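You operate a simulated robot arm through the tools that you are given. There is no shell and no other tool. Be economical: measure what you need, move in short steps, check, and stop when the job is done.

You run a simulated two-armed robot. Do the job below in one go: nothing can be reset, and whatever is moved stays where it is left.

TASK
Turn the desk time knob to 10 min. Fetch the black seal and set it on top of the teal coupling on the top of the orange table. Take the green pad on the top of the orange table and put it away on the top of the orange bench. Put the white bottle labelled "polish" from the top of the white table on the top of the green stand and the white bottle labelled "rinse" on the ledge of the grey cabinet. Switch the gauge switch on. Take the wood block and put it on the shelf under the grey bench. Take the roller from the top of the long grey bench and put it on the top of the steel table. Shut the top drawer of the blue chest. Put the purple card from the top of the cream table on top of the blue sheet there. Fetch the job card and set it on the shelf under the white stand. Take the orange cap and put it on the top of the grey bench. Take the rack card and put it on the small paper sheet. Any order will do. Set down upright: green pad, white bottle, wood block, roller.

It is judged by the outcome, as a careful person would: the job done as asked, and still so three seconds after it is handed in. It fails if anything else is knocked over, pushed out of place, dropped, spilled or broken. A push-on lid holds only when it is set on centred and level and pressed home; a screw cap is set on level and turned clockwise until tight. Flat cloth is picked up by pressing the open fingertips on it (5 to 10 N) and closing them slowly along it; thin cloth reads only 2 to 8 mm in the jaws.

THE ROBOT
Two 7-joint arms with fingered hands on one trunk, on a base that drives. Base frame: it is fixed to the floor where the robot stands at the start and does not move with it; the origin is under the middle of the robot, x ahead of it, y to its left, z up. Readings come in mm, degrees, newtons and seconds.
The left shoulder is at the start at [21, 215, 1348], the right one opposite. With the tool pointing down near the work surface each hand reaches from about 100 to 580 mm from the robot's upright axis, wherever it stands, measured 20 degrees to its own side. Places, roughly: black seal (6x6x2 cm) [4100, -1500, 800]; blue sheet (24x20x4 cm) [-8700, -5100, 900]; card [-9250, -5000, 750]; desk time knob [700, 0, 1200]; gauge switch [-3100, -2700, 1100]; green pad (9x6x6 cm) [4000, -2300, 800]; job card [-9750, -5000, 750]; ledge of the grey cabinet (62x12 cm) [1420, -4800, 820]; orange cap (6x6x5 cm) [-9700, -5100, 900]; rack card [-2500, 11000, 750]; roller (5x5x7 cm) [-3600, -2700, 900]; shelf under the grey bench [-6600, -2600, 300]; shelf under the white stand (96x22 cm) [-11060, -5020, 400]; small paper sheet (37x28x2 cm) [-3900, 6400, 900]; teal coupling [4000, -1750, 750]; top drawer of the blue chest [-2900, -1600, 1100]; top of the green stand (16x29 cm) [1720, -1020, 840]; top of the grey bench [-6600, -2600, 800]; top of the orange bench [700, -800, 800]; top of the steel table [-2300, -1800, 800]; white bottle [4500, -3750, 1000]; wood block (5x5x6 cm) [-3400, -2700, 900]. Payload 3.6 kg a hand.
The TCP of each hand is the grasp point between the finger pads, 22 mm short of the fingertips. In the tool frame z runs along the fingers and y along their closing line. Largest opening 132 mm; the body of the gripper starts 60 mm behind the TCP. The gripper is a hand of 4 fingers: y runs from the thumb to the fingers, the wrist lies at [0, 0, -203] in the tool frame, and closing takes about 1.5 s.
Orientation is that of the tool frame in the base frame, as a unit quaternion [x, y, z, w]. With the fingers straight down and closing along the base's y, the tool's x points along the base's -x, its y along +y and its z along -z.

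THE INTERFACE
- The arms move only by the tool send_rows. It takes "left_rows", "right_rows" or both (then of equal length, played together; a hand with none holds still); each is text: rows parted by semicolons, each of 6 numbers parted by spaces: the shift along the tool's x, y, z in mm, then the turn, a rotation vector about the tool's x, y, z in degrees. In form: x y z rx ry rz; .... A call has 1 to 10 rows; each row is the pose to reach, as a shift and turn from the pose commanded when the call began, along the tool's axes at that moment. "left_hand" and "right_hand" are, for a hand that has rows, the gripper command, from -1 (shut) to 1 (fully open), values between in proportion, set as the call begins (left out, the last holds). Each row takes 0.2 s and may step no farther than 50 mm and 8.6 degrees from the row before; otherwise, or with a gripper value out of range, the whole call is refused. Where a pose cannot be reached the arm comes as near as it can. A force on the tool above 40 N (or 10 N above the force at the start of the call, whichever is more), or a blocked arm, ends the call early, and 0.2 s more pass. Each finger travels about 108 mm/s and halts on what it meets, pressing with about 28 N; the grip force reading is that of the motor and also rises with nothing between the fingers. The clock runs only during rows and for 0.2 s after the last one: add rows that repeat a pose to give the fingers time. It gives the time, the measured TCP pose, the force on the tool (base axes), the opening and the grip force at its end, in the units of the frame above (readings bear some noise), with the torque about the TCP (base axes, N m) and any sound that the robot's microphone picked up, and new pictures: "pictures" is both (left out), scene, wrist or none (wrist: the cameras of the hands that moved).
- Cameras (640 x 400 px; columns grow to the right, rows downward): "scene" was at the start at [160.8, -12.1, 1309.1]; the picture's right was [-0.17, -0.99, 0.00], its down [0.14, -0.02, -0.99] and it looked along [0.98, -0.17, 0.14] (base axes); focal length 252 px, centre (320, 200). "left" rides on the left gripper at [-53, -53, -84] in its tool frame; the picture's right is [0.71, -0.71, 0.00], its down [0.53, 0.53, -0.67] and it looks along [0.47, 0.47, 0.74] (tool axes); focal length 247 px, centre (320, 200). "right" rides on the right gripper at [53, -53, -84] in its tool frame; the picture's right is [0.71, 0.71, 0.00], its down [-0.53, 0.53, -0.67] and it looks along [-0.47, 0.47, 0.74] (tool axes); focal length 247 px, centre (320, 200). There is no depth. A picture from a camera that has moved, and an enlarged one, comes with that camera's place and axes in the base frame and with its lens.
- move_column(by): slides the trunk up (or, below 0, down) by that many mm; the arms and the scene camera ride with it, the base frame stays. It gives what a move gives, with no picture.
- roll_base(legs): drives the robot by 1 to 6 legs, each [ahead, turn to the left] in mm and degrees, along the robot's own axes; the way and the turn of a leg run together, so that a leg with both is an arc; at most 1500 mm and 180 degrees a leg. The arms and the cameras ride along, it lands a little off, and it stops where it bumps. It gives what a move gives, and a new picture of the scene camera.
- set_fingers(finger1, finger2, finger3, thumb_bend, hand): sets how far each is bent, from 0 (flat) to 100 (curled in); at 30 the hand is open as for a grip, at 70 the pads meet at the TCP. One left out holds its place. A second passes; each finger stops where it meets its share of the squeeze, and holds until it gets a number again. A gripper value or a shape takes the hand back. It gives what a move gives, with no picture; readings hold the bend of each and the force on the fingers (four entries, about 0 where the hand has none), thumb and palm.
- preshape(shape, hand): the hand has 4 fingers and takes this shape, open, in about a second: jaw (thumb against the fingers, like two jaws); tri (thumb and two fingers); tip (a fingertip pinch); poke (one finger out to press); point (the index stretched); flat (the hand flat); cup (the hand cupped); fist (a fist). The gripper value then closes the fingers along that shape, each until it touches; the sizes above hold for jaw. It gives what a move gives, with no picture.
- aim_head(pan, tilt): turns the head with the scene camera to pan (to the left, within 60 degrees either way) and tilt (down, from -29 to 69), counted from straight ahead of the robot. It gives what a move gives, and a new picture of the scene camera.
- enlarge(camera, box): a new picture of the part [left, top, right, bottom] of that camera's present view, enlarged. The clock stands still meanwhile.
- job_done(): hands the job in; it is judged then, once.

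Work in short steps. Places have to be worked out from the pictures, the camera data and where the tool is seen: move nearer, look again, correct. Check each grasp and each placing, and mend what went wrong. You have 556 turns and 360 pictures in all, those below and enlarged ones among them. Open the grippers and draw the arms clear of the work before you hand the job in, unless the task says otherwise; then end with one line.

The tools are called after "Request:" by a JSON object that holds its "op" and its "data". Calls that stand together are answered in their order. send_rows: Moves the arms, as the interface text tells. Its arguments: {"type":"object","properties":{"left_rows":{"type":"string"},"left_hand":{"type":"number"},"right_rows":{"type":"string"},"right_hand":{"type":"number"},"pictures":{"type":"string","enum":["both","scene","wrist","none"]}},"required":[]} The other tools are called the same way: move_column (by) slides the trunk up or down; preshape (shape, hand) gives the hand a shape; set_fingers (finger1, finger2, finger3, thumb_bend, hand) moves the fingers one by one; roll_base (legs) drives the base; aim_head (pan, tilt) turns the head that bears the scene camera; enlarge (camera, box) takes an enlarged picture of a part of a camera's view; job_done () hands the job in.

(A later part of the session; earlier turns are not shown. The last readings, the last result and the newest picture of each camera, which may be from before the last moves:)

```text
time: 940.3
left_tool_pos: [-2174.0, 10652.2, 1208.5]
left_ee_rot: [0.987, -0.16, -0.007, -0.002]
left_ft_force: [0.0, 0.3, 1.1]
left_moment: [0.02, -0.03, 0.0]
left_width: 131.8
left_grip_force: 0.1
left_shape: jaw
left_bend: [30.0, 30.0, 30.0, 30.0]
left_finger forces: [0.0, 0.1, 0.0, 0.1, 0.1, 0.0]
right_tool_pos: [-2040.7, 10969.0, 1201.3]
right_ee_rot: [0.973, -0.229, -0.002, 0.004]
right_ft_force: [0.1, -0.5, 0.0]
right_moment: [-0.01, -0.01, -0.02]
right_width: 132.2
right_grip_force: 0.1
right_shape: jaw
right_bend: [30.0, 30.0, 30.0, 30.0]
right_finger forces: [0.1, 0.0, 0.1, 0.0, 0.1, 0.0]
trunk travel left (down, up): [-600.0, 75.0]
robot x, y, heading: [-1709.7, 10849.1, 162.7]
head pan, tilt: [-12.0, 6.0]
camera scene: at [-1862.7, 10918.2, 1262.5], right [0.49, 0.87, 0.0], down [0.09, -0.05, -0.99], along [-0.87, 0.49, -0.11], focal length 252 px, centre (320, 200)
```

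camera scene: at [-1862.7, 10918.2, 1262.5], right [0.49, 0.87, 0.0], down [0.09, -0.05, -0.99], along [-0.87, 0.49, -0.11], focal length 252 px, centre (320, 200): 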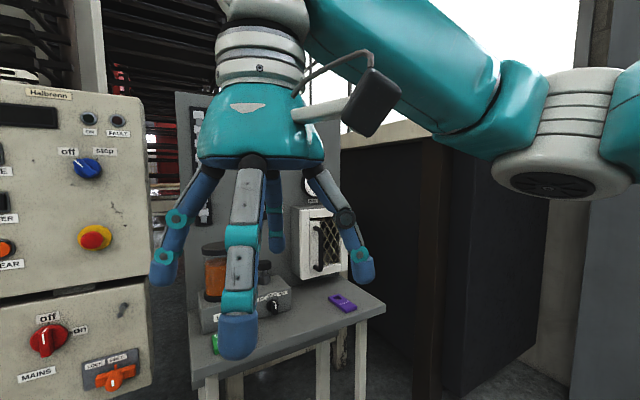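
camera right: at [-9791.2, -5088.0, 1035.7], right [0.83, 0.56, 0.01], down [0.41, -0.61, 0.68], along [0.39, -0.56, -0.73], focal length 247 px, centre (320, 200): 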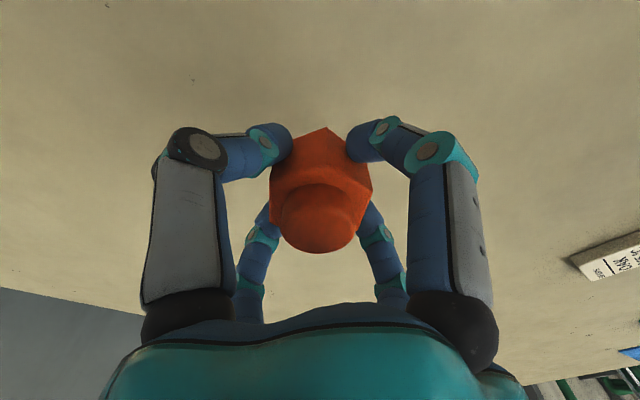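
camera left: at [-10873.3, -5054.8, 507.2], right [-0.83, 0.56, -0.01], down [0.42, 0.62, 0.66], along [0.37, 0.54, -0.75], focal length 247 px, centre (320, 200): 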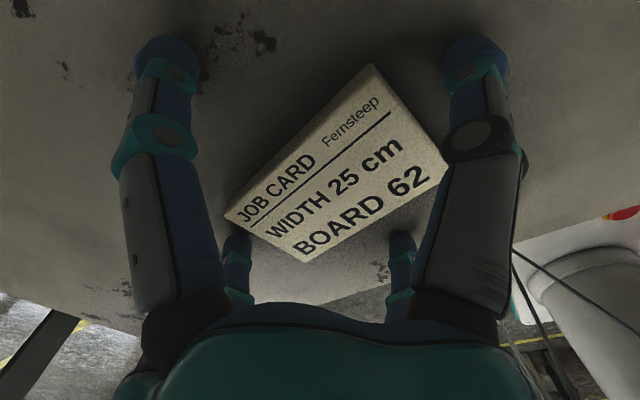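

I look down at the little table.

Request:
{"op": "aim_head", "data": {"pan": 5, "tilt": 32}}

Request:
{"op": "enlarge", "data": {"camera": "scene", "box": [200, 100, 420, 260]}}

```text
time: 941.2
left_tool_pos: [-2174.2, 10653.6, 1209.9]
left_ee_rot: [0.987, -0.16, -0.009, -0.002]
left_ft_force: [0.6, -0.2, -0.3]
left_moment: [-0.01, 0.05, -0.01]
left_width: 132.0
left_grip_force: 0.0
left_shape: jaw
left_bend: [30.0, 30.0, 30.0, 30.0]
left_finger forces: [0.0, 0.0, 0.0, 0.0, 0.0, 0.0]
right_tool_pos: [-2040.2, 10971.0, 1202.6]
right_ee_rot: [0.973, -0.229, -0.002, 0.003]
right_ft_force: [0.7, -0.5, 0.6]
right_moment: [-0.02, -0.02, -0.01]
right_width: 131.9
right_grip_force: 0.2
right_shape: jaw
right_bend: [30.0, 30.0, 30.0, 30.0]
right_finger forces: [0.0, 0.0, 0.1, 0.0, 0.1, 0.0]
trunk travel left (down, up): [-600.0, 75.0]
robot x, y, heading: [-1710.9, 10850.1, 162.5]
head pan, tilt: [5.0, 32.0]
camera scene: at [-1869.0, 10893.5, 1220.7], right [0.21, 0.98, 0.0], down [0.52, -0.11, -0.85], along [-0.83, 0.18, -0.53], focal length 252 px, centre (320, 200)
```

scene: 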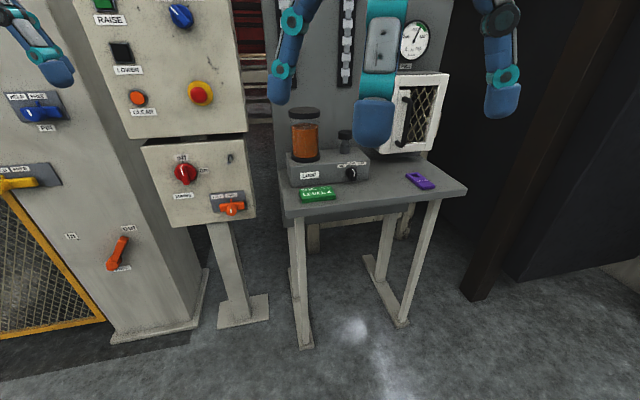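

```text
2.50 times, centred on (310, 180) of scene
camera zoom: at [-1869.0, 10893.5, 1220.7], right [0.21, 0.98, 0.0], down [0.52, -0.11, -0.85], along [-0.83, 0.18, -0.53], focal length 630 px, centre (345, 250)
```

zoom: 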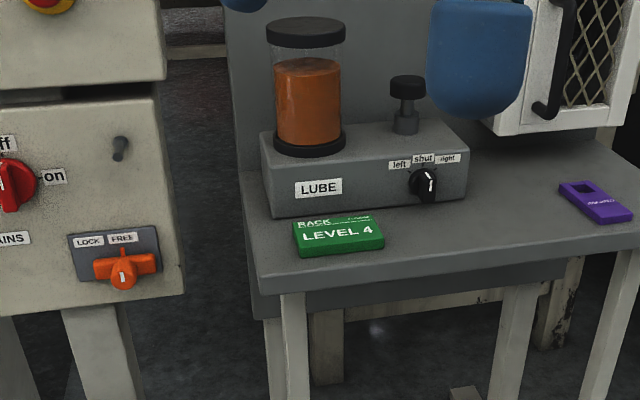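

The green card reads RACK / LEVEL 4, at about (-2513,11024), close in front of the LUBE box. There's no room for a far-side finger, so I try the two-finger tip shape and look.

Request:
{"op": "preshape", "data": {"shape": "tip", "hand": "right"}}

Request:
{"op": "send_rows", "data": {"right_rows": "0 0 0 0 0 0", "pictures": "wrist"}}

```text
time: 942.1
left_tool_pos: [-2173.6, 10652.0, 1209.9]
left_ee_rot: [0.987, -0.159, -0.008, -0.002]
left_ft_force: [-0.2, -0.7, 0.1]
left_moment: [0.0, 0.02, 0.04]
left_width: 131.9
left_grip_force: 0.1
left_shape: jaw
left_bend: [30.0, 30.0, 30.0, 30.0]
left_finger forces: [0.1, 0.0, 0.0, 0.1, 0.0, 0.0]
right_tool_pos: [-2040.1, 10969.6, 1201.1]
right_ee_rot: [0.973, -0.229, -0.002, 0.003]
right_ft_force: [-0.1, -1.0, 0.4]
right_moment: [0.01, 0.02, 0.02]
right_width: 131.6
right_grip_force: 0.0
right_shape: tip
right_bend: [11.0, 30.0, 11.0, 30.0]
right_finger forces: [0.0, 0.0, 0.0, 0.0, 0.1, 0.0]
trunk travel left (down, up): [-600.0, 75.0]
robot x, y, heading: [-1709.7, 10846.6, 162.7]
head pan, tilt: [5.0, 32.0]
```

```text
time: 942.5
left_tool_pos: [-2173.9, 10653.0, 1208.8]
left_ee_rot: [0.987, -0.159, -0.008, -0.002]
left_ft_force: [0.0, 0.1, 0.6]
left_moment: [0.02, -0.01, -0.03]
left_width: 131.9
left_grip_force: 0.0
left_shape: jaw
left_bend: [30.0, 30.0, 30.0, 30.0]
left_finger forces: [0.0, 0.1, 0.1, 0.1, 0.1, 0.0]
right_tool_pos: [-2040.7, 10969.9, 1202.9]
right_ee_rot: [0.973, -0.23, -0.001, 0.004]
right_ft_force: [0.5, 0.0, -0.9]
right_moment: [0.01, 0.0, 0.0]
right_width: 131.9
right_grip_force: 0.1
right_shape: tip
right_bend: [11.0, 30.0, 11.0, 30.0]
right_finger forces: [0.0, 0.0, 0.0, 0.1, 0.0, 0.0]
trunk travel left (down, up): [-600.0, 75.0]
robot x, y, heading: [-1707.2, 10850.7, 162.4]
head pan, tilt: [5.0, 32.0]
camera right: at [-1968.8, 10993.6, 1285.7], right [0.32, -0.95, 0.0], down [-0.7, -0.23, 0.67], along [-0.64, -0.22, -0.74], focal length 247 px, centre (320, 200)
```

right: 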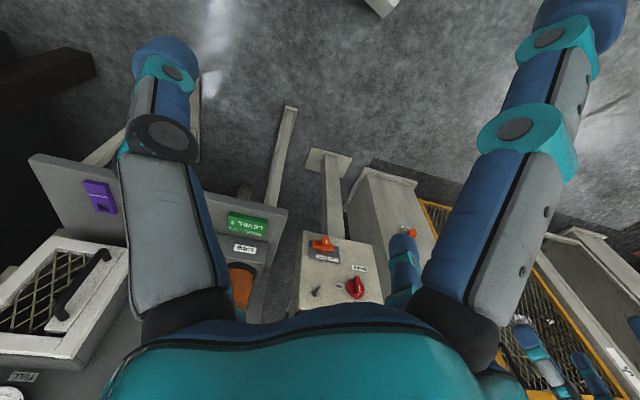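

The ±x fingers (1 and 3) splay outward in this shape, which would meet the box. I instead curl fingers 1 and 3 in fully and look.

Request:
{"op": "set_fingers", "data": {"hand": "right", "finger1": 100, "finger3": 100, "finger2": 35, "thumb_bend": 35}}

Request:
{"op": "enlarge", "data": {"camera": "right", "box": [0, 0, 640, 400]}}

```text
time: 943.5
left_tool_pos: [-2173.3, 10650.9, 1208.7]
left_ee_rot: [0.987, -0.16, -0.009, -0.002]
left_ft_force: [0.4, 0.8, -0.4]
left_moment: [-0.01, 0.0, 0.01]
left_width: 132.1
left_grip_force: 0.0
left_shape: jaw
left_bend: [30.0, 30.0, 30.0, 30.0]
left_finger forces: [0.0, 0.0, 0.1, 0.0, 0.0, 0.0]
right_tool_pos: [-2040.1, 10969.7, 1203.0]
right_ee_rot: [0.973, -0.229, -0.002, 0.003]
right_ft_force: [-0.6, 0.0, 0.2]
right_moment: [0.03, 0.03, 0.0]
right_width: 50.3
right_grip_force: 0.0
right_shape: fingers
right_bend: [79.0, 35.0, 79.0, 35.0]
right_finger forces: [0.0, 0.0, 0.0, 0.1, 0.0, 0.1]
trunk travel left (down, up): [-600.0, 75.0]
robot x, y, heading: [-1705.4, 10847.7, 162.8]
head pan, tilt: [5.0, 32.0]
```

```text
1.00 times, centred on (320, 200) of right (not enlarged: the box is as wide or as high as the picture)
camera zoom: at [-1968.9, 10993.6, 1285.6], right [0.32, -0.95, 0.0], down [-0.7, -0.23, 0.67], along [-0.64, -0.22, -0.74], focal length 247 px, centre (320, 200)
```

zoom: 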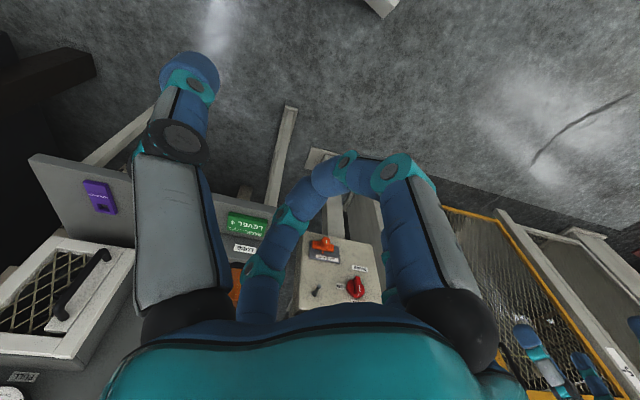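

Both meet in the middle at 79. I curl only the far one (finger 3), leaving finger 1 open.

Request:
{"op": "set_fingers", "data": {"hand": "right", "finger1": 25, "finger3": 100}}

Request:
{"op": "set_fingers", "data": {"hand": "right", "finger3": 100}}

Request:
{"op": "enlarge", "data": {"camera": "right", "box": [0, 0, 640, 400]}}

```text
time: 944.5
left_tool_pos: [-2172.8, 10652.3, 1208.5]
left_ee_rot: [0.987, -0.16, -0.01, -0.002]
left_ft_force: [0.7, 0.0, -0.1]
left_moment: [-0.02, 0.0, 0.0]
left_width: 132.1
left_grip_force: 0.1
left_shape: jaw
left_bend: [30.0, 30.0, 30.0, 30.0]
left_finger forces: [0.1, 0.0, 0.0, 0.0, 0.1, 0.0]
right_tool_pos: [-2040.2, 10970.1, 1201.6]
right_ee_rot: [0.973, -0.229, -0.002, 0.003]
right_ft_force: [0.0, 0.4, 0.7]
right_moment: [0.0, -0.01, -0.03]
right_width: 86.2
right_grip_force: 0.0
right_shape: fingers
right_bend: [25.0, 35.0, 100.0, 35.0]
right_finger forces: [0.0, 0.0, 0.0, 0.0, 0.0, 0.1]
trunk travel left (down, up): [-600.0, 75.0]
robot x, y, heading: [-1712.1, 10848.3, 162.7]
head pan, tilt: [5.0, 32.0]
```

```text
time: 945.5
left_tool_pos: [-2173.5, 10651.4, 1209.4]
left_ee_rot: [0.987, -0.16, -0.008, -0.002]
left_ft_force: [-0.8, -0.2, 0.3]
left_moment: [0.04, -0.05, -0.01]
left_width: 131.9
left_grip_force: 0.1
left_shape: jaw
left_bend: [30.0, 30.0, 30.0, 30.0]
left_finger forces: [0.1, 0.1, 0.0, 0.1, 0.0, 0.0]
right_tool_pos: [-2040.7, 10968.6, 1201.8]
right_ee_rot: [0.973, -0.229, -0.002, 0.004]
right_ft_force: [1.1, -0.7, -0.5]
right_moment: [0.01, -0.01, -0.02]
right_width: 86.5
right_grip_force: 0.1
right_shape: fingers
right_bend: [25.0, 35.0, 100.0, 35.0]
right_finger forces: [0.0, 0.0, 0.0, 0.0, 0.0, 0.0]
trunk travel left (down, up): [-600.0, 75.0]
robot x, y, heading: [-1711.1, 10850.1, 162.9]
head pan, tilt: [5.0, 32.0]
```

```text
1.00 times, centred on (320, 200) of right (not enlarged: the box is as wide or as high as the picture)
camera zoom: at [-1968.9, 10993.6, 1285.6], right [0.32, -0.95, 0.0], down [-0.7, -0.23, 0.67], along [-0.64, -0.22, -0.74], focal length 247 px, centre (320, 200)
```

zoom: 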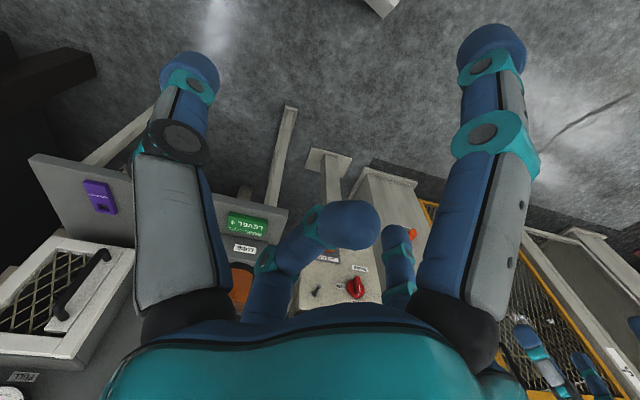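

Finger 3 is tucked. The card's long side runs along y, centre about (-2528,11029). I turn to heading 180°, tuck the left hand, and approach.

Request:
{"op": "send_rows", "data": {"left_rows": "25 -30 0 0 0 0; 50 -60 0 0 0 0; 75 -90 0 0 0 0; 85 -110 0 0 0 0", "pictures": "none"}}

Request:
{"op": "roll_base", "data": {"legs": [[0, 17], [205, 0]]}}

```text
time: 946.5
left_tool_pos: [-2056.3, 10729.7, 1209.6]
left_ee_rot: [0.987, -0.159, -0.007, -0.003]
left_ft_force: [0.2, 0.6, -0.4]
left_moment: [0.02, -0.01, 0.01]
left_width: 132.0
left_grip_force: 0.0
left_shape: jaw
left_bend: [30.0, 30.0, 30.0, 30.0]
left_finger forces: [0.0, 0.0, 0.0, 0.1, 0.1, 0.0]
right_tool_pos: [-2041.6, 10970.6, 1202.8]
right_ee_rot: [0.973, -0.229, -0.002, 0.004]
right_ft_force: [0.3, -0.2, -0.2]
right_moment: [-0.02, -0.01, 0.0]
right_width: 86.4
right_grip_force: 0.0
right_shape: fingers
right_bend: [25.0, 35.0, 100.0, 35.0]
right_finger forces: [0.0, 0.0, 0.0, 0.0, 0.0, 0.0]
trunk travel left (down, up): [-600.0, 75.0]
robot x, y, heading: [-1709.3, 10847.8, 162.5]
head pan, tilt: [5.0, 32.0]
```

```text
time: 949.1
left_tool_pos: [-2206.7, 10629.2, 1207.6]
left_ee_rot: [1.0, -0.01, -0.008, -0.002]
left_ft_force: [-0.5, -0.9, 1.1]
left_moment: [0.03, 0.02, -0.01]
left_width: 132.0
left_grip_force: 0.1
left_shape: jaw
left_bend: [30.0, 30.0, 30.0, 30.0]
left_finger forces: [0.0, 0.1, 0.0, 0.1, 0.0, 0.0]
right_tool_pos: [-2263.5, 10864.0, 1202.6]
right_ee_rot: [0.997, -0.081, -0.002, 0.003]
right_ft_force: [-0.2, 0.2, -0.2]
right_moment: [0.01, 0.0, 0.0]
right_width: 86.3
right_grip_force: 0.1
right_shape: fingers
right_bend: [25.0, 35.0, 100.0, 35.0]
right_finger forces: [0.1, 0.1, 0.0, 0.1, 0.0, 0.0]
trunk travel left (down, up): [-600.0, 75.0]
robot x, y, heading: [-1910.6, 10853.3, 180.0]
head pan, tilt: [5.0, 32.0]
camera scene: at [-2076.2, 10846.2, 1220.6], right [-0.09, 1.0, 0.0], down [0.53, 0.05, -0.85], along [-0.84, -0.07, -0.53], focal length 252 px, centre (320, 200)
```

scene: 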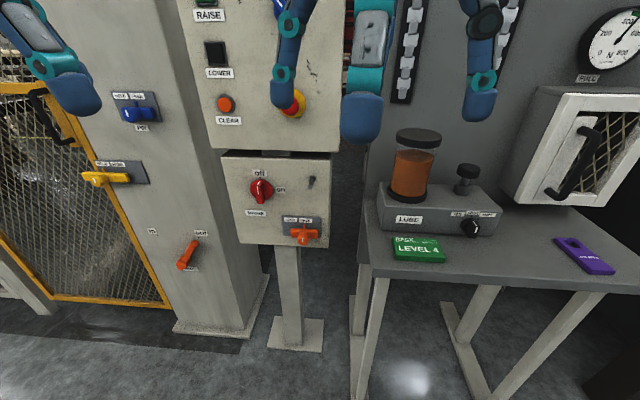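

Card centre is about (-2515,11032). I lower the trunk 200, open thumb and finger 2 wide, and move the right hand over it.

Request:
{"op": "move_column", "data": {"by": -200}}

Request:
{"op": "set_fingers", "data": {"hand": "right", "finger1": 20, "finger2": 27, "thumb_bend": 27, "finger3": 100}}

Request:
{"op": "send_rows", "data": {"right_rows": "-39 -18 0 0 0 -1.3; -79 -36 0 0 0 -2.7; -118 -54 0 0 0 -4; -158 -71 10 0 0 -5.3; -197 -89 25 0 0 -6.6; -237 -107 45 0 0 -8; -276 -125 65 0 0 -9.3; -276 -125 65 0 0 -9.3", "pictures": "wrist"}}

```text
time: 951.3
left_tool_pos: [-2207.9, 10631.3, 1008.9]
left_ee_rot: [1.0, -0.01, -0.009, -0.001]
left_ft_force: [0.2, 0.8, -0.6]
left_moment: [-0.01, -0.01, -0.01]
left_width: 131.8
left_grip_force: 0.0
left_shape: jaw
left_bend: [30.0, 30.0, 30.0, 30.0]
left_finger forces: [0.1, 0.0, 0.0, 0.0, 0.0, 0.0]
right_tool_pos: [-2262.5, 10866.0, 1002.8]
right_ee_rot: [0.997, -0.08, -0.003, 0.004]
right_ft_force: [-0.1, -1.1, 0.2]
right_moment: [-0.01, -0.02, 0.01]
right_width: 86.4
right_grip_force: 0.0
right_shape: fingers
right_bend: [25.0, 35.0, 100.0, 35.0]
right_finger forces: [0.0, 0.1, 0.0, 0.0, 0.0, 0.0]
trunk travel left (down, up): [-400.0, 275.0]
robot x, y, heading: [-1908.1, 10858.3, 180.2]
head pan, tilt: [5.0, 32.0]
```

```text
time: 952.3
left_tool_pos: [-2206.6, 10630.0, 1007.9]
left_ee_rot: [1.0, -0.009, -0.008, -0.002]
left_ft_force: [-0.6, 0.0, -0.7]
left_moment: [-0.02, 0.02, 0.01]
left_width: 132.0
left_grip_force: 0.0
left_shape: jaw
left_bend: [30.0, 30.0, 30.0, 30.0]
left_finger forces: [0.0, 0.0, 0.0, 0.0, 0.1, 0.0]
right_tool_pos: [-2262.3, 10866.5, 1001.7]
right_ee_rot: [0.997, -0.08, -0.002, 0.004]
right_ft_force: [0.3, 0.1, 0.8]
right_moment: [0.02, 0.04, -0.02]
right_width: 97.0
right_grip_force: 0.0
right_shape: fingers
right_bend: [20.0, 27.0, 100.0, 27.0]
right_finger forces: [0.1, 0.0, 0.0, 0.0, 0.0, 0.0]
trunk travel left (down, up): [-400.0, 275.0]
robot x, y, heading: [-1910.9, 10851.5, 180.1]
head pan, tilt: [5.0, 32.0]
```

```text
time: 954.1
left_tool_pos: [-2206.4, 10630.6, 1007.9]
left_ee_rot: [1.0, -0.009, -0.007, -0.002]
left_ft_force: [0.6, -0.3, -0.1]
left_moment: [0.02, 0.01, -0.01]
left_width: 132.1
left_grip_force: 0.1
left_shape: jaw
left_bend: [30.0, 30.0, 30.0, 30.0]
left_finger forces: [0.1, 0.0, 0.0, 0.1, 0.0, 0.0]
right_tool_pos: [-2515.2, 11031.3, 939.2]
right_ee_rot: [1.0, 0.0, -0.002, 0.004]
right_ft_force: [0.2, 0.1, -0.1]
right_moment: [0.04, 0.0, 0.03]
right_width: 97.2
right_grip_force: 0.1
right_shape: fingers
right_bend: [20.0, 27.0, 100.0, 27.0]
right_finger forces: [0.0, 0.0, 0.0, 0.1, 0.0, 0.0]
trunk travel left (down, up): [-400.0, 275.0]
robot x, y, heading: [-1908.3, 10855.4, 180.2]
head pan, tilt: [5.0, 32.0]
camera right: at [-2462.5, 11086.2, 1021.7], right [0.71, -0.71, 0.0], down [-0.52, -0.52, 0.67], along [-0.47, -0.48, -0.74], focal length 247 px, centre (320, 200)
```

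right: 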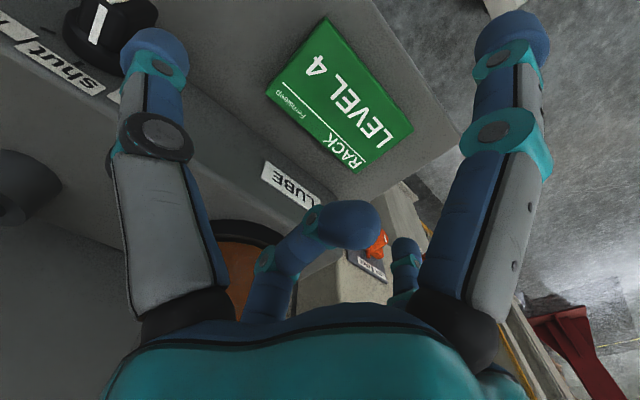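

The card is well seen: centre (-2503,11022). I centre and descend close to the table.

Request:
{"op": "send_rows", "data": {"right_rows": "6 5 5 0 0 0; 12 9 35 0 0 0; 12 9 65 0 0 0; 12 9 85 0 0 0; 12 9 97 0 0 0; 12 9 97 0 0 0", "pictures": "wrist"}}

```text
time: 955.5
left_tool_pos: [-2204.5, 10629.3, 1009.9]
left_ee_rot: [1.0, -0.009, -0.01, -0.002]
left_ft_force: [-0.2, -0.6, 0.2]
left_moment: [0.01, -0.02, 0.04]
left_width: 131.9
left_grip_force: 0.1
left_shape: jaw
left_bend: [30.0, 30.0, 30.0, 30.0]
left_finger forces: [0.0, 0.0, 0.0, 0.0, 0.0, 0.0]
right_tool_pos: [-2503.8, 11020.2, 847.0]
right_ee_rot: [1.0, 0.002, -0.008, 0.006]
right_ft_force: [-3.7, -2.8, 35.1]
right_moment: [0.62, 0.05, -0.01]
right_width: 99.4
right_grip_force: 17.8
right_shape: fingers
right_bend: [20.0, 26.0, 100.0, 25.0]
right_finger forces: [0.0, 14.0, 0.1, 0.0, 21.3, 0.1]
trunk travel left (down, up): [-400.0, 275.0]
robot x, y, heading: [-1907.9, 10852.1, 180.1]
head pan, tilt: [5.0, 32.0]
camera right: at [-2450.0, 11074.2, 929.6], right [0.71, -0.7, 0.0], down [-0.51, -0.52, 0.68], along [-0.48, -0.48, -0.73], focal length 247 px, centre (320, 200)
```

right: 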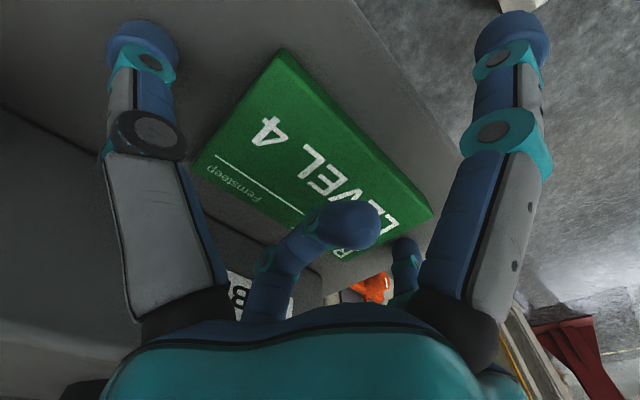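

Thumb and finger 2 touch the table at the card's two ends. I lift 3 mm and close just those two.

Request:
{"op": "send_rows", "data": {"right_rows": "0 0 -4 0 0 0; 0 0 -4 0 0 0", "pictures": "none"}}

Request:
{"op": "set_fingers", "data": {"hand": "right", "finger2": 75, "thumb_bend": 75}}

Request:
{"op": "enlarge", "data": {"camera": "right", "box": [0, 0, 640, 400]}}

```text
time: 956.1
left_tool_pos: [-2206.1, 10630.3, 1008.1]
left_ee_rot: [1.0, -0.009, -0.009, -0.002]
left_ft_force: [-0.4, -0.5, 0.1]
left_moment: [0.01, 0.02, -0.04]
left_width: 131.9
left_grip_force: 0.1
left_shape: jaw
left_bend: [30.0, 30.0, 30.0, 30.0]
left_finger forces: [0.0, 0.0, 0.0, 0.0, 0.0, 0.0]
right_tool_pos: [-2503.8, 11020.5, 847.3]
right_ee_rot: [1.0, 0.002, -0.005, 0.002]
right_ft_force: [-6.4, -4.6, 24.3]
right_moment: [0.73, 0.1, 0.22]
right_width: 99.3
right_grip_force: 12.3
right_shape: fingers
right_bend: [20.0, 26.0, 100.0, 25.0]
right_finger forces: [0.0, 7.4, 0.1, 0.1, 16.8, 0.0]
trunk travel left (down, up): [-400.0, 275.0]
robot x, y, heading: [-1912.3, 10856.2, 179.9]
head pan, tilt: [5.0, 32.0]
```

```text
time: 957.1
left_tool_pos: [-2205.1, 10631.4, 1009.9]
left_ee_rot: [1.0, -0.009, -0.009, -0.002]
left_ft_force: [-0.2, 0.5, 0.4]
left_moment: [-0.02, -0.01, 0.04]
left_width: 132.1
left_grip_force: 0.1
left_shape: jaw
left_bend: [30.0, 30.0, 30.0, 30.0]
left_finger forces: [0.0, 0.0, 0.0, 0.0, 0.0, 0.1]
right_tool_pos: [-2503.1, 11021.4, 848.7]
right_ee_rot: [1.0, 0.001, -0.006, 0.004]
right_ft_force: [-5.2, 3.2, 32.3]
right_moment: [1.3, 0.07, 0.14]
right_width: 96.9
right_grip_force: 15.5
right_shape: fingers
right_bend: [20.0, 29.0, 100.0, 31.0]
right_finger forces: [0.0, 7.7, 0.0, 0.0, 23.8, 0.0]
trunk travel left (down, up): [-400.0, 275.0]
robot x, y, heading: [-1911.6, 10849.3, 179.8]
head pan, tilt: [5.0, 32.0]
```

```text
1.00 times, centred on (320, 200) of right (not enlarged: the box is as wide or as high as the picture)
camera zoom: at [-2449.6, 11075.6, 931.5], right [0.71, -0.71, 0.0], down [-0.52, -0.52, 0.68], along [-0.48, -0.48, -0.74], focal length 247 px, centre (320, 200)
```

zoom: 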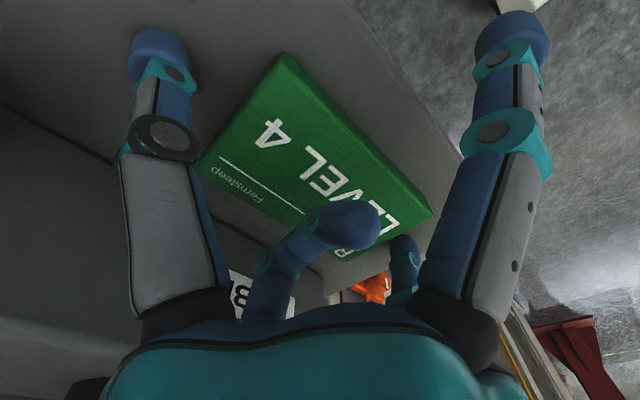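

The fingers press on the table and stall. I raise the hand 8 mm and close again.

Request:
{"op": "send_rows", "data": {"right_rows": "0 0 -5 0 0 0; 0 0 -8 0 0 0; 0 0 -8 0 0 0", "pictures": "none"}}

Request:
{"op": "set_fingers", "data": {"hand": "right", "finger2": 75, "thumb_bend": 75}}

```text
time: 957.9
left_tool_pos: [-2205.8, 10631.8, 1008.1]
left_ee_rot: [1.0, -0.01, -0.009, -0.001]
left_ft_force: [1.3, -0.5, -0.7]
left_moment: [-0.03, 0.01, 0.0]
left_width: 131.8
left_grip_force: 0.1
left_shape: jaw
left_bend: [30.0, 30.0, 30.0, 30.0]
left_finger forces: [0.1, 0.1, 0.0, 0.0, 0.0, 0.1]
right_tool_pos: [-2502.4, 11023.3, 852.7]
right_ee_rot: [1.0, 0.0, -0.001, 0.004]
right_ft_force: [-0.4, 5.4, 10.4]
right_moment: [0.54, 0.04, -0.02]
right_width: 93.0
right_grip_force: 5.6
right_shape: fingers
right_bend: [20.0, 34.0, 100.0, 34.0]
right_finger forces: [0.0, 2.7, 0.0, 0.1, 8.9, 0.1]
trunk travel left (down, up): [-400.0, 275.0]
robot x, y, heading: [-1908.8, 10854.4, 179.9]
head pan, tilt: [5.0, 32.0]
```

```text
time: 958.9
left_tool_pos: [-2205.2, 10631.9, 1011.0]
left_ee_rot: [1.0, -0.008, -0.009, -0.001]
left_ft_force: [-0.3, 0.6, 0.8]
left_moment: [0.03, -0.02, 0.02]
left_width: 132.1
left_grip_force: 0.0
left_shape: jaw
left_bend: [30.0, 30.0, 30.0, 30.0]
left_finger forces: [0.0, 0.0, 0.1, 0.1, 0.0, 0.1]
right_tool_pos: [-2502.9, 11023.8, 856.1]
right_ee_rot: [1.0, 0.0, -0.005, 0.004]
right_ft_force: [-2.2, 12.6, 30.3]
right_moment: [1.36, -0.01, 0.02]
right_width: 83.6
right_grip_force: 24.1
right_shape: fingers
right_bend: [20.0, 40.0, 100.0, 56.0]
right_finger forces: [0.0, 14.2, 0.1, 0.0, 33.6, 0.1]
trunk travel left (down, up): [-400.0, 275.0]
robot x, y, heading: [-1909.2, 10850.4, 179.7]
head pan, tilt: [5.0, 32.0]
```

I check with the wrist camera.

Request:
{"op": "enlarge", "data": {"camera": "right", "box": [100, 0, 500, 320]}}

```text
1.25 times, centred on (300, 160) of right
camera zoom: at [-2449.4, 11077.6, 939.1], right [0.71, -0.71, 0.0], down [-0.52, -0.52, 0.68], along [-0.48, -0.48, -0.74], focal length 309 px, centre (345, 250)
```

zoom: 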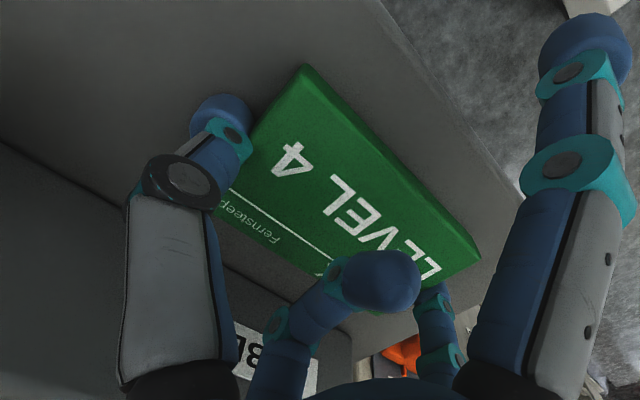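

Thumb and finger 2 sit at the card's ends. I raise another 6 mm to relieve the table pressure and squeeze again.

Request:
{"op": "send_rows", "data": {"right_rows": "0 0 -6 0 0 0; 0 0 -6 0 0 0", "pictures": "none"}}

Request:
{"op": "set_fingers", "data": {"hand": "right", "finger2": 80, "thumb_bend": 80}}

Request:
{"op": "send_rows", "data": {"right_rows": "0 0 -10 0 0 0; 0 0 -25 0 0 0; 0 0 -25 0 0 0", "pictures": "wrist"}}

```text
time: 959.5
left_tool_pos: [-2206.8, 10631.1, 1009.0]
left_ee_rot: [1.0, -0.008, -0.008, 0.0]
left_ft_force: [-0.1, -0.3, 0.0]
left_moment: [0.0, -0.02, 0.01]
left_width: 131.9
left_grip_force: 0.0
left_shape: jaw
left_bend: [30.0, 30.0, 30.0, 30.0]
left_finger forces: [0.0, 0.1, 0.1, 0.1, 0.0, 0.0]
right_tool_pos: [-2503.0, 11020.8, 857.3]
right_ee_rot: [1.0, 0.0, 0.0, 0.005]
right_ft_force: [0.6, 4.1, 8.4]
right_moment: [0.56, 0.04, -0.03]
right_width: 80.1
right_grip_force: 17.8
right_shape: fingers
right_bend: [20.0, 38.0, 100.0, 61.0]
right_finger forces: [0.1, 13.3, 0.0, 0.0, 22.1, 0.1]
trunk travel left (down, up): [-400.0, 275.0]
robot x, y, heading: [-1911.9, 10854.9, 179.9]
head pan, tilt: [5.0, 32.0]
```

```text
time: 960.5
left_tool_pos: [-2206.9, 10629.9, 1008.6]
left_ee_rot: [1.0, -0.009, -0.008, -0.001]
left_ft_force: [-0.7, -0.4, 0.1]
left_moment: [0.0, 0.01, 0.01]
left_width: 132.3
left_grip_force: 0.1
left_shape: jaw
left_bend: [30.0, 30.0, 30.0, 30.0]
left_finger forces: [0.1, 0.0, 0.1, 0.0, 0.1, 0.1]
right_tool_pos: [-2504.4, 11021.0, 857.3]
right_ee_rot: [1.0, 0.001, -0.001, 0.005]
right_ft_force: [0.4, 0.0, -0.2]
right_moment: [0.03, 0.03, -0.02]
right_width: 71.4
right_grip_force: 19.7
right_shape: fingers
right_bend: [20.0, 19.0, 100.0, 63.0]
right_finger forces: [0.1, 19.2, 0.0, 0.0, 20.2, 0.0]
trunk travel left (down, up): [-400.0, 275.0]
robot x, y, heading: [-1909.4, 10851.9, 180.2]
head pan, tilt: [5.0, 32.0]
```

```text
time: 961.3
left_tool_pos: [-2207.4, 10631.4, 1008.5]
left_ee_rot: [1.0, -0.008, -0.008, 0.0]
left_ft_force: [0.2, 0.6, 0.3]
left_moment: [0.0, -0.02, 0.02]
left_width: 132.1
left_grip_force: 0.0
left_shape: jaw
left_bend: [30.0, 30.0, 30.0, 30.0]
left_finger forces: [0.0, 0.0, 0.0, 0.0, 0.0, 0.0]
right_tool_pos: [-2505.0, 11021.7, 882.8]
right_ee_rot: [1.0, 0.001, -0.002, 0.004]
right_ft_force: [-0.2, 0.0, -0.6]
right_moment: [0.05, 0.01, -0.03]
right_width: 71.0
right_grip_force: 19.3
right_shape: fingers
right_bend: [20.0, 19.0, 100.0, 63.0]
right_finger forces: [0.0, 19.1, 0.1, 0.0, 19.6, 0.1]
trunk travel left (down, up): [-400.0, 275.0]
robot x, y, heading: [-1911.8, 10851.6, 180.0]
head pan, tilt: [5.0, 32.0]
camera right: at [-2451.1, 11075.0, 966.6], right [0.71, -0.71, 0.0], down [-0.52, -0.52, 0.67], along [-0.47, -0.48, -0.74], focal length 247 px, centre (320, 200)
```

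right: 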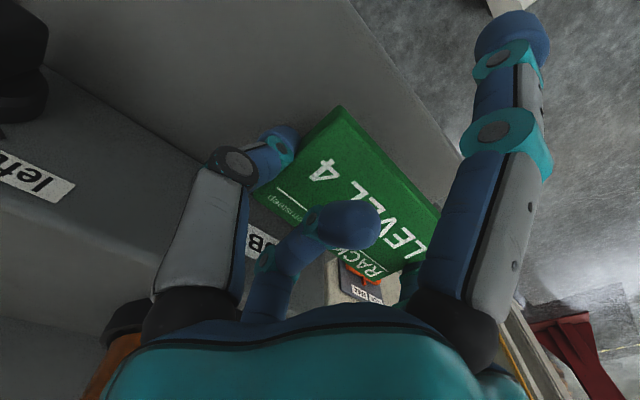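

The card is held between thumb and finger 2. I raise it, retract, and then back out and carry it south to the veneer stack.

Request:
{"op": "send_rows", "data": {"right_rows": "0 0 -20 0 0 0; 0 0 -45 0 0 0; 10 0 -70 0 0 0; 25 0 -90 0 0 0; 45 0 -105 0 0 0; 70 0 -110 0 0 0; 95 0 -110 0 0 0; 120 0 -110 0 0 0", "pictures": "none"}}

Request:
{"op": "move_column", "data": {"by": 200}}

Request:
{"op": "roll_base", "data": {"legs": [[-270, 0], [0, -40]]}}

```text
time: 963.1
left_tool_pos: [-2208.1, 10632.3, 1009.4]
left_ee_rot: [1.0, -0.009, -0.008, 0.0]
left_ft_force: [0.0, 1.2, 0.1]
left_moment: [0.03, 0.01, -0.02]
left_width: 131.9
left_grip_force: 0.1
left_shape: jaw
left_bend: [30.0, 30.0, 30.0, 30.0]
left_finger forces: [0.1, 0.0, 0.1, 0.1, 0.0, 0.1]
right_tool_pos: [-2384.9, 11025.3, 991.4]
right_ee_rot: [1.0, 0.001, -0.002, 0.004]
right_ft_force: [1.0, -0.3, -0.2]
right_moment: [0.04, 0.0, -0.02]
right_width: 71.3
right_grip_force: 20.0
right_shape: fingers
right_bend: [20.0, 19.0, 100.0, 63.0]
right_finger forces: [0.1, 19.2, 0.0, 0.1, 19.6, 0.1]
trunk travel left (down, up): [-400.0, 275.0]
robot x, y, heading: [-1908.1, 10851.7, 180.1]
head pan, tilt: [5.0, 32.0]
```

```text
time: 965.3
left_tool_pos: [-2207.3, 10631.0, 1209.2]
left_ee_rot: [1.0, -0.009, -0.008, -0.001]
left_ft_force: [-0.4, -0.4, 0.0]
left_moment: [0.02, 0.01, 0.02]
left_width: 132.1
left_grip_force: 0.0
left_shape: jaw
left_bend: [30.0, 30.0, 30.0, 30.0]
left_finger forces: [0.0, 0.1, 0.0, 0.1, 0.0, 0.0]
right_tool_pos: [-2384.1, 11023.8, 1192.1]
right_ee_rot: [1.0, 0.001, -0.001, 0.004]
right_ft_force: [-0.6, 0.1, -0.7]
right_moment: [-0.01, 0.03, -0.03]
right_width: 71.3
right_grip_force: 19.4
right_shape: fingers
right_bend: [20.0, 19.0, 100.0, 63.0]
right_finger forces: [0.0, 19.0, 0.1, 0.0, 19.6, 0.1]
trunk travel left (down, up): [-600.0, 75.0]
robot x, y, heading: [-1910.1, 10851.2, 180.1]
head pan, tilt: [5.0, 32.0]
```

```text
time: 969.1
left_tool_pos: [-2014.8, 10874.1, 1209.4]
left_ee_rot: [0.936, -0.353, -0.007, -0.003]
left_ft_force: [0.1, 0.3, 1.3]
left_moment: [-0.01, -0.04, 0.0]
left_width: 131.9
left_grip_force: 0.1
left_shape: jaw
left_bend: [30.0, 30.0, 30.0, 30.0]
left_finger forces: [0.0, 0.0, 0.0, 0.0, 0.0, 0.1]
right_tool_pos: [-1896.1, 11289.2, 1191.8]
right_ee_rot: [0.94, -0.342, -0.003, 0.003]
right_ft_force: [0.0, 0.4, -0.2]
right_moment: [0.02, -0.02, -0.04]
right_width: 71.1
right_grip_force: 19.8
right_shape: fingers
right_bend: [20.0, 19.0, 100.0, 63.0]
right_finger forces: [0.0, 18.9, 0.0, 0.0, 19.5, 0.0]
trunk travel left (down, up): [-600.0, 75.0]
robot x, y, heading: [-1665.7, 10828.4, 140.1]
head pan, tilt: [5.0, 32.0]
camera scene: at [-1797.1, 10931.3, 1220.6], right [0.57, 0.82, 0.0], down [0.44, -0.3, -0.85], along [-0.69, 0.49, -0.53], focal length 252 px, centre (320, 200)
```

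scene: 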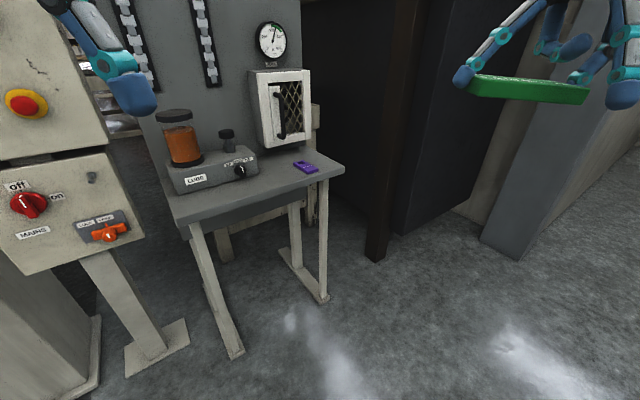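

The card is carried safely. I turn further right to heading ~92° and back south.

Request:
{"op": "roll_base", "data": {"legs": [[0, -45]]}}

Request:
{"op": "roll_base", "data": {"legs": [[-1480, 0], [-1480, 0], [-330, 0], [0, -38]]}}

Request:
{"op": "roll_base", "data": {"legs": [[-1480, 0], [-1480, 0], [-300, 0], [0, 37]]}}

```text
time: 971.9
left_tool_pos: [-1875.7, 11112.5, 1210.3]
left_ee_rot: [0.73, -0.683, -0.007, -0.004]
left_ft_force: [0.8, 0.3, 0.5]
left_moment: [-0.01, 0.09, -0.03]
left_width: 132.3
left_grip_force: 0.0
left_shape: jaw
left_bend: [30.0, 30.0, 30.0, 30.0]
left_finger forces: [0.0, 0.0, 0.0, 0.0, 0.0, 0.0]
right_tool_pos: [-1498.8, 11320.7, 1193.9]
right_ee_rot: [0.736, -0.677, -0.004, 0.002]
right_ft_force: [0.0, 0.5, -1.9]
right_moment: [0.01, 0.0, 0.02]
right_width: 70.9
right_grip_force: 19.1
right_shape: fingers
right_bend: [20.0, 17.0, 100.0, 63.0]
right_finger forces: [0.0, 18.4, 0.0, 0.0, 19.4, 0.0]
trunk travel left (down, up): [-600.0, 75.0]
robot x, y, heading: [-1699.8, 10828.1, 95.1]
head pan, tilt: [5.0, 32.0]
stopped in leg 1: the robot was blocked; the commanded pose is now the measured one
camera scene: at [-1722.3, 10995.7, 1220.7], right [0.98, 0.18, 0.0], down [0.09, -0.52, -0.85], along [-0.15, 0.83, -0.53], focal length 252 px, centre (320, 200)
```

scene: 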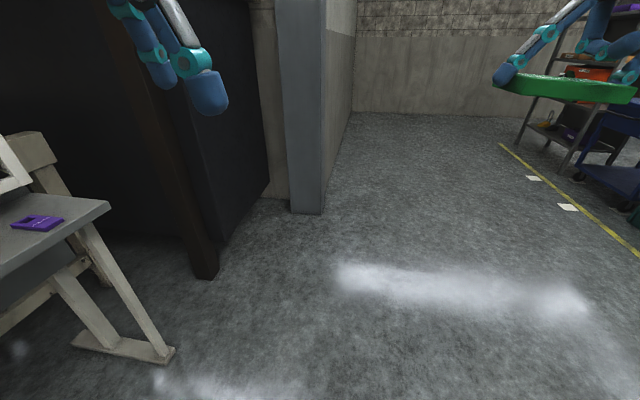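

```text
time: 989.9
left_tool_pos: [-1342.0, 7867.2, 1209.8]
left_ee_rot: [-0.479, 0.878, 0.003, 0.008]
left_ft_force: [-0.8, -1.2, 0.3]
left_moment: [-0.01, -0.01, 0.0]
left_width: 131.9
left_grip_force: 0.1
left_shape: jaw
left_bend: [30.0, 30.0, 30.0, 30.0]
left_finger forces: [0.0, 0.0, 0.0, 0.1, 0.0, 0.0]
right_tool_pos: [-913.5, 7810.3, 1195.2]
right_ee_rot: [-0.487, 0.873, 0.005, 0.001]
right_ft_force: [0.1, -0.8, -0.8]
right_moment: [0.01, -0.03, -0.02]
right_width: 70.8
right_grip_force: 17.8
right_shape: fingers
right_bend: [20.0, 17.0, 100.0, 63.0]
right_finger forces: [0.1, 18.1, 0.1, 0.0, 18.8, 0.0]
trunk travel left (down, up): [-600.0, 75.0]
robot x, y, heading: [-1395.3, 7550.9, 58.8]
head pan, tilt: [5.0, 32.0]
camera scene: at [-1314.8, 7698.9, 1220.6], right [0.9, -0.44, 0.0], down [-0.24, -0.48, -0.85], along [0.38, 0.76, -0.53], focal length 252 px, centre (320, 200)
```

scene: 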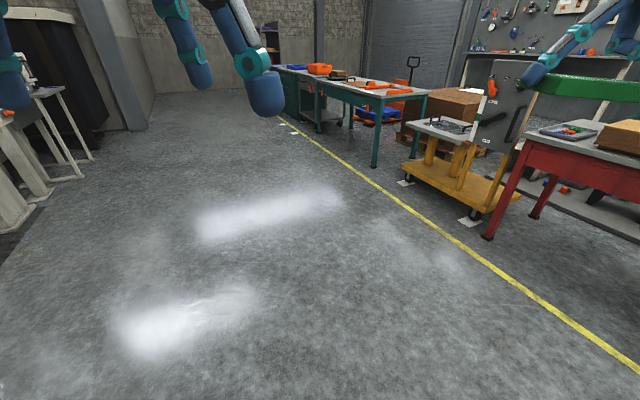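

```text
time: 1007.7
left_tool_pos: [-3239.9, 5024.3, 1209.6]
left_ee_rot: [0.729, -0.685, -0.004, -0.005]
left_ft_force: [-0.7, 0.2, 0.5]
left_moment: [0.01, 0.0, 0.0]
left_width: 131.9
left_grip_force: 0.0
left_shape: jaw
left_bend: [30.0, 30.0, 30.0, 30.0]
left_finger forces: [0.0, 0.0, 0.1, 0.1, 0.0, 0.1]
right_tool_pos: [-2861.7, 5232.6, 1195.3]
right_ee_rot: [0.736, -0.677, -0.005, 0.003]
right_ft_force: [0.4, 0.1, 0.2]
right_moment: [-0.04, -0.01, 0.01]
right_width: 70.5
right_grip_force: 18.5
right_shape: fingers
right_bend: [20.0, 17.0, 100.0, 64.0]
right_finger forces: [0.0, 18.0, 0.0, 0.0, 18.8, 0.0]
trunk travel left (down, up): [-600.0, 75.0]
robot x, y, heading: [-3066.1, 4740.4, 94.5]
head pan, tilt: [5.0, 32.0]
camera scene: at [-3085.1, 4908.4, 1220.5], right [0.99, 0.17, 0.0], down [0.09, -0.52, -0.85], along [-0.14, 0.84, -0.53], focal length 252 px, centre (320, 200)
```

scene: 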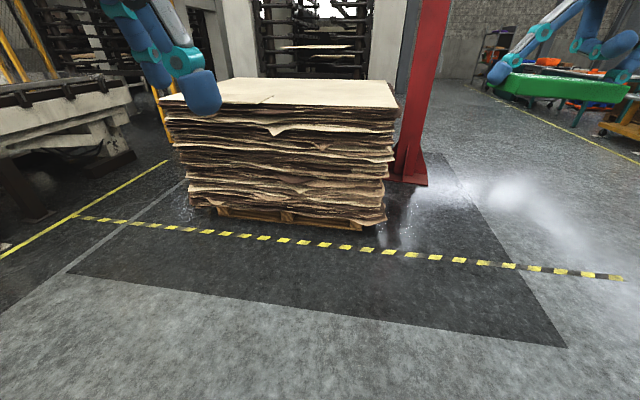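

The stack's top is at z≈886 with its front near y≈6400. I zoom in on the top for the small paper sheet.

Request:
{"op": "enlarge", "data": {"camera": "scene", "box": [140, 60, 420, 160]}}

```text
2.29 times, centred on (280, 110) of scene
camera zoom: at [-3085.1, 4908.4, 1220.5], right [0.99, 0.17, 0.0], down [0.09, -0.52, -0.85], along [-0.14, 0.84, -0.53], focal length 576 px, centre (411, 406)
```

zoom: 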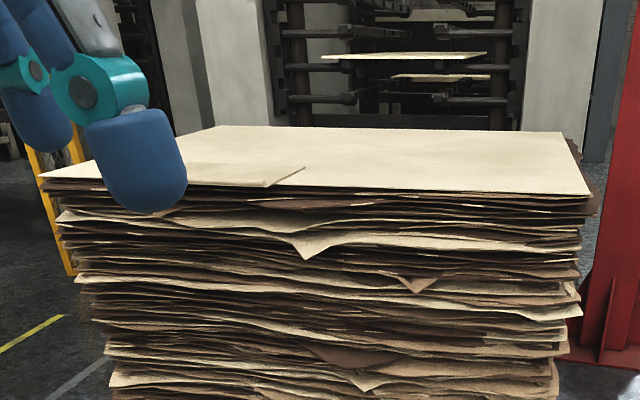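

The small sheet lies at the stack's front-left. I drive over to face it, at about (-4020,5600).

Request:
{"op": "roll_base", "data": {"legs": [[0, 43]]}}

Request:
{"op": "roll_base", "data": {"legs": [[1230, 0], [0, -45]]}}

```text
time: 1010.1
left_tool_pos: [-3386.2, 4830.7, 1210.4]
left_ee_rot: [0.927, -0.374, -0.006, -0.003]
left_ft_force: [-0.1, -0.2, 1.0]
left_moment: [-0.01, -0.07, -0.03]
left_width: 132.0
left_grip_force: 0.1
left_shape: jaw
left_bend: [30.0, 30.0, 30.0, 30.0]
left_finger forces: [0.0, 0.0, 0.1, 0.1, 0.1, 0.0]
right_tool_pos: [-3245.6, 5239.2, 1195.7]
right_ee_rot: [0.931, -0.366, -0.004, 0.003]
right_ft_force: [0.5, -0.3, -1.0]
right_moment: [0.01, -0.02, -0.01]
right_width: 70.5
right_grip_force: 18.0
right_shape: fingers
right_bend: [20.0, 17.0, 100.0, 64.0]
right_finger forces: [0.0, 17.7, 0.1, 0.1, 18.5, 0.1]
trunk travel left (down, up): [-600.0, 75.0]
robot x, y, heading: [-3039.3, 4766.0, 136.8]
head pan, tilt: [5.0, 32.0]
camera scene: at [-3167.8, 4875.0, 1220.6], right [0.62, 0.79, 0.0], down [0.42, -0.33, -0.85], along [-0.67, 0.52, -0.53], focal length 252 px, centre (320, 200)
```

scene: 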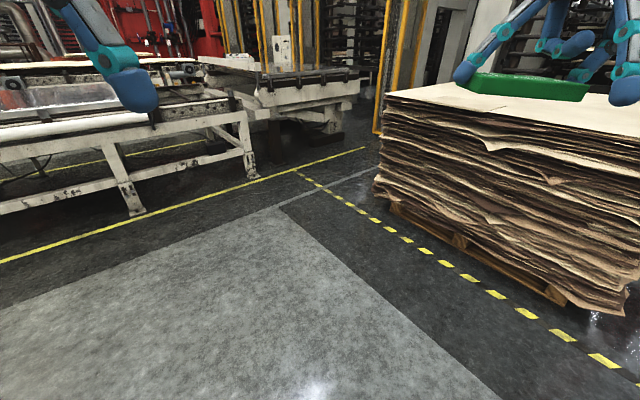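

```text
time: 1018.7
left_tool_pos: [-4130.6, 5894.9, 1213.3]
left_ee_rot: [0.716, -0.698, -0.007, -0.005]
left_ft_force: [0.5, -0.8, -0.1]
left_moment: [-0.03, 0.02, -0.01]
left_width: 132.0
left_grip_force: 0.1
left_shape: jaw
left_bend: [30.0, 30.0, 30.0, 30.0]
left_finger forces: [0.1, 0.0, 0.0, 0.0, 0.1, 0.0]
right_tool_pos: [-3744.5, 6086.5, 1195.6]
right_ee_rot: [0.722, -0.692, -0.007, 0.002]
right_ft_force: [0.8, -0.4, -1.2]
right_moment: [0.03, 0.03, -0.02]
right_width: 70.7
right_grip_force: 18.1
right_shape: fingers
right_bend: [20.0, 17.0, 100.0, 64.0]
right_finger forces: [0.0, 17.9, 0.1, 0.1, 18.8, 0.1]
trunk travel left (down, up): [-600.0, 75.0]
robot x, y, heading: [-3976.8, 5604.0, 92.8]
head pan, tilt: [5.0, 32.0]
stopped in leg 2: the robot was blocked; the commanded pose is now the measured one
camera scene: at [-3985.2, 5772.1, 1220.7], right [0.99, 0.13, 0.0], down [0.07, -0.53, -0.85], along [-0.12, 0.84, -0.53], focal length 252 px, centre (320, 200)
```

scene: 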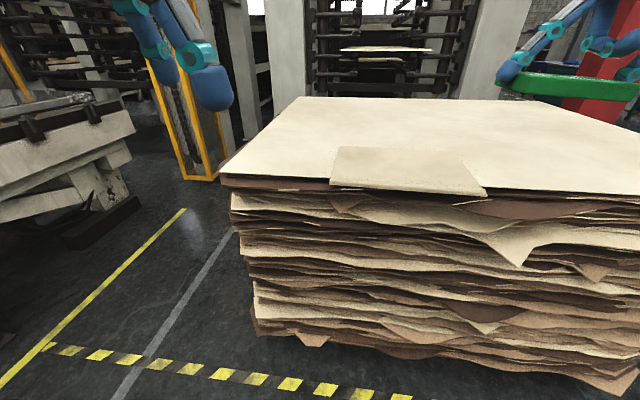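

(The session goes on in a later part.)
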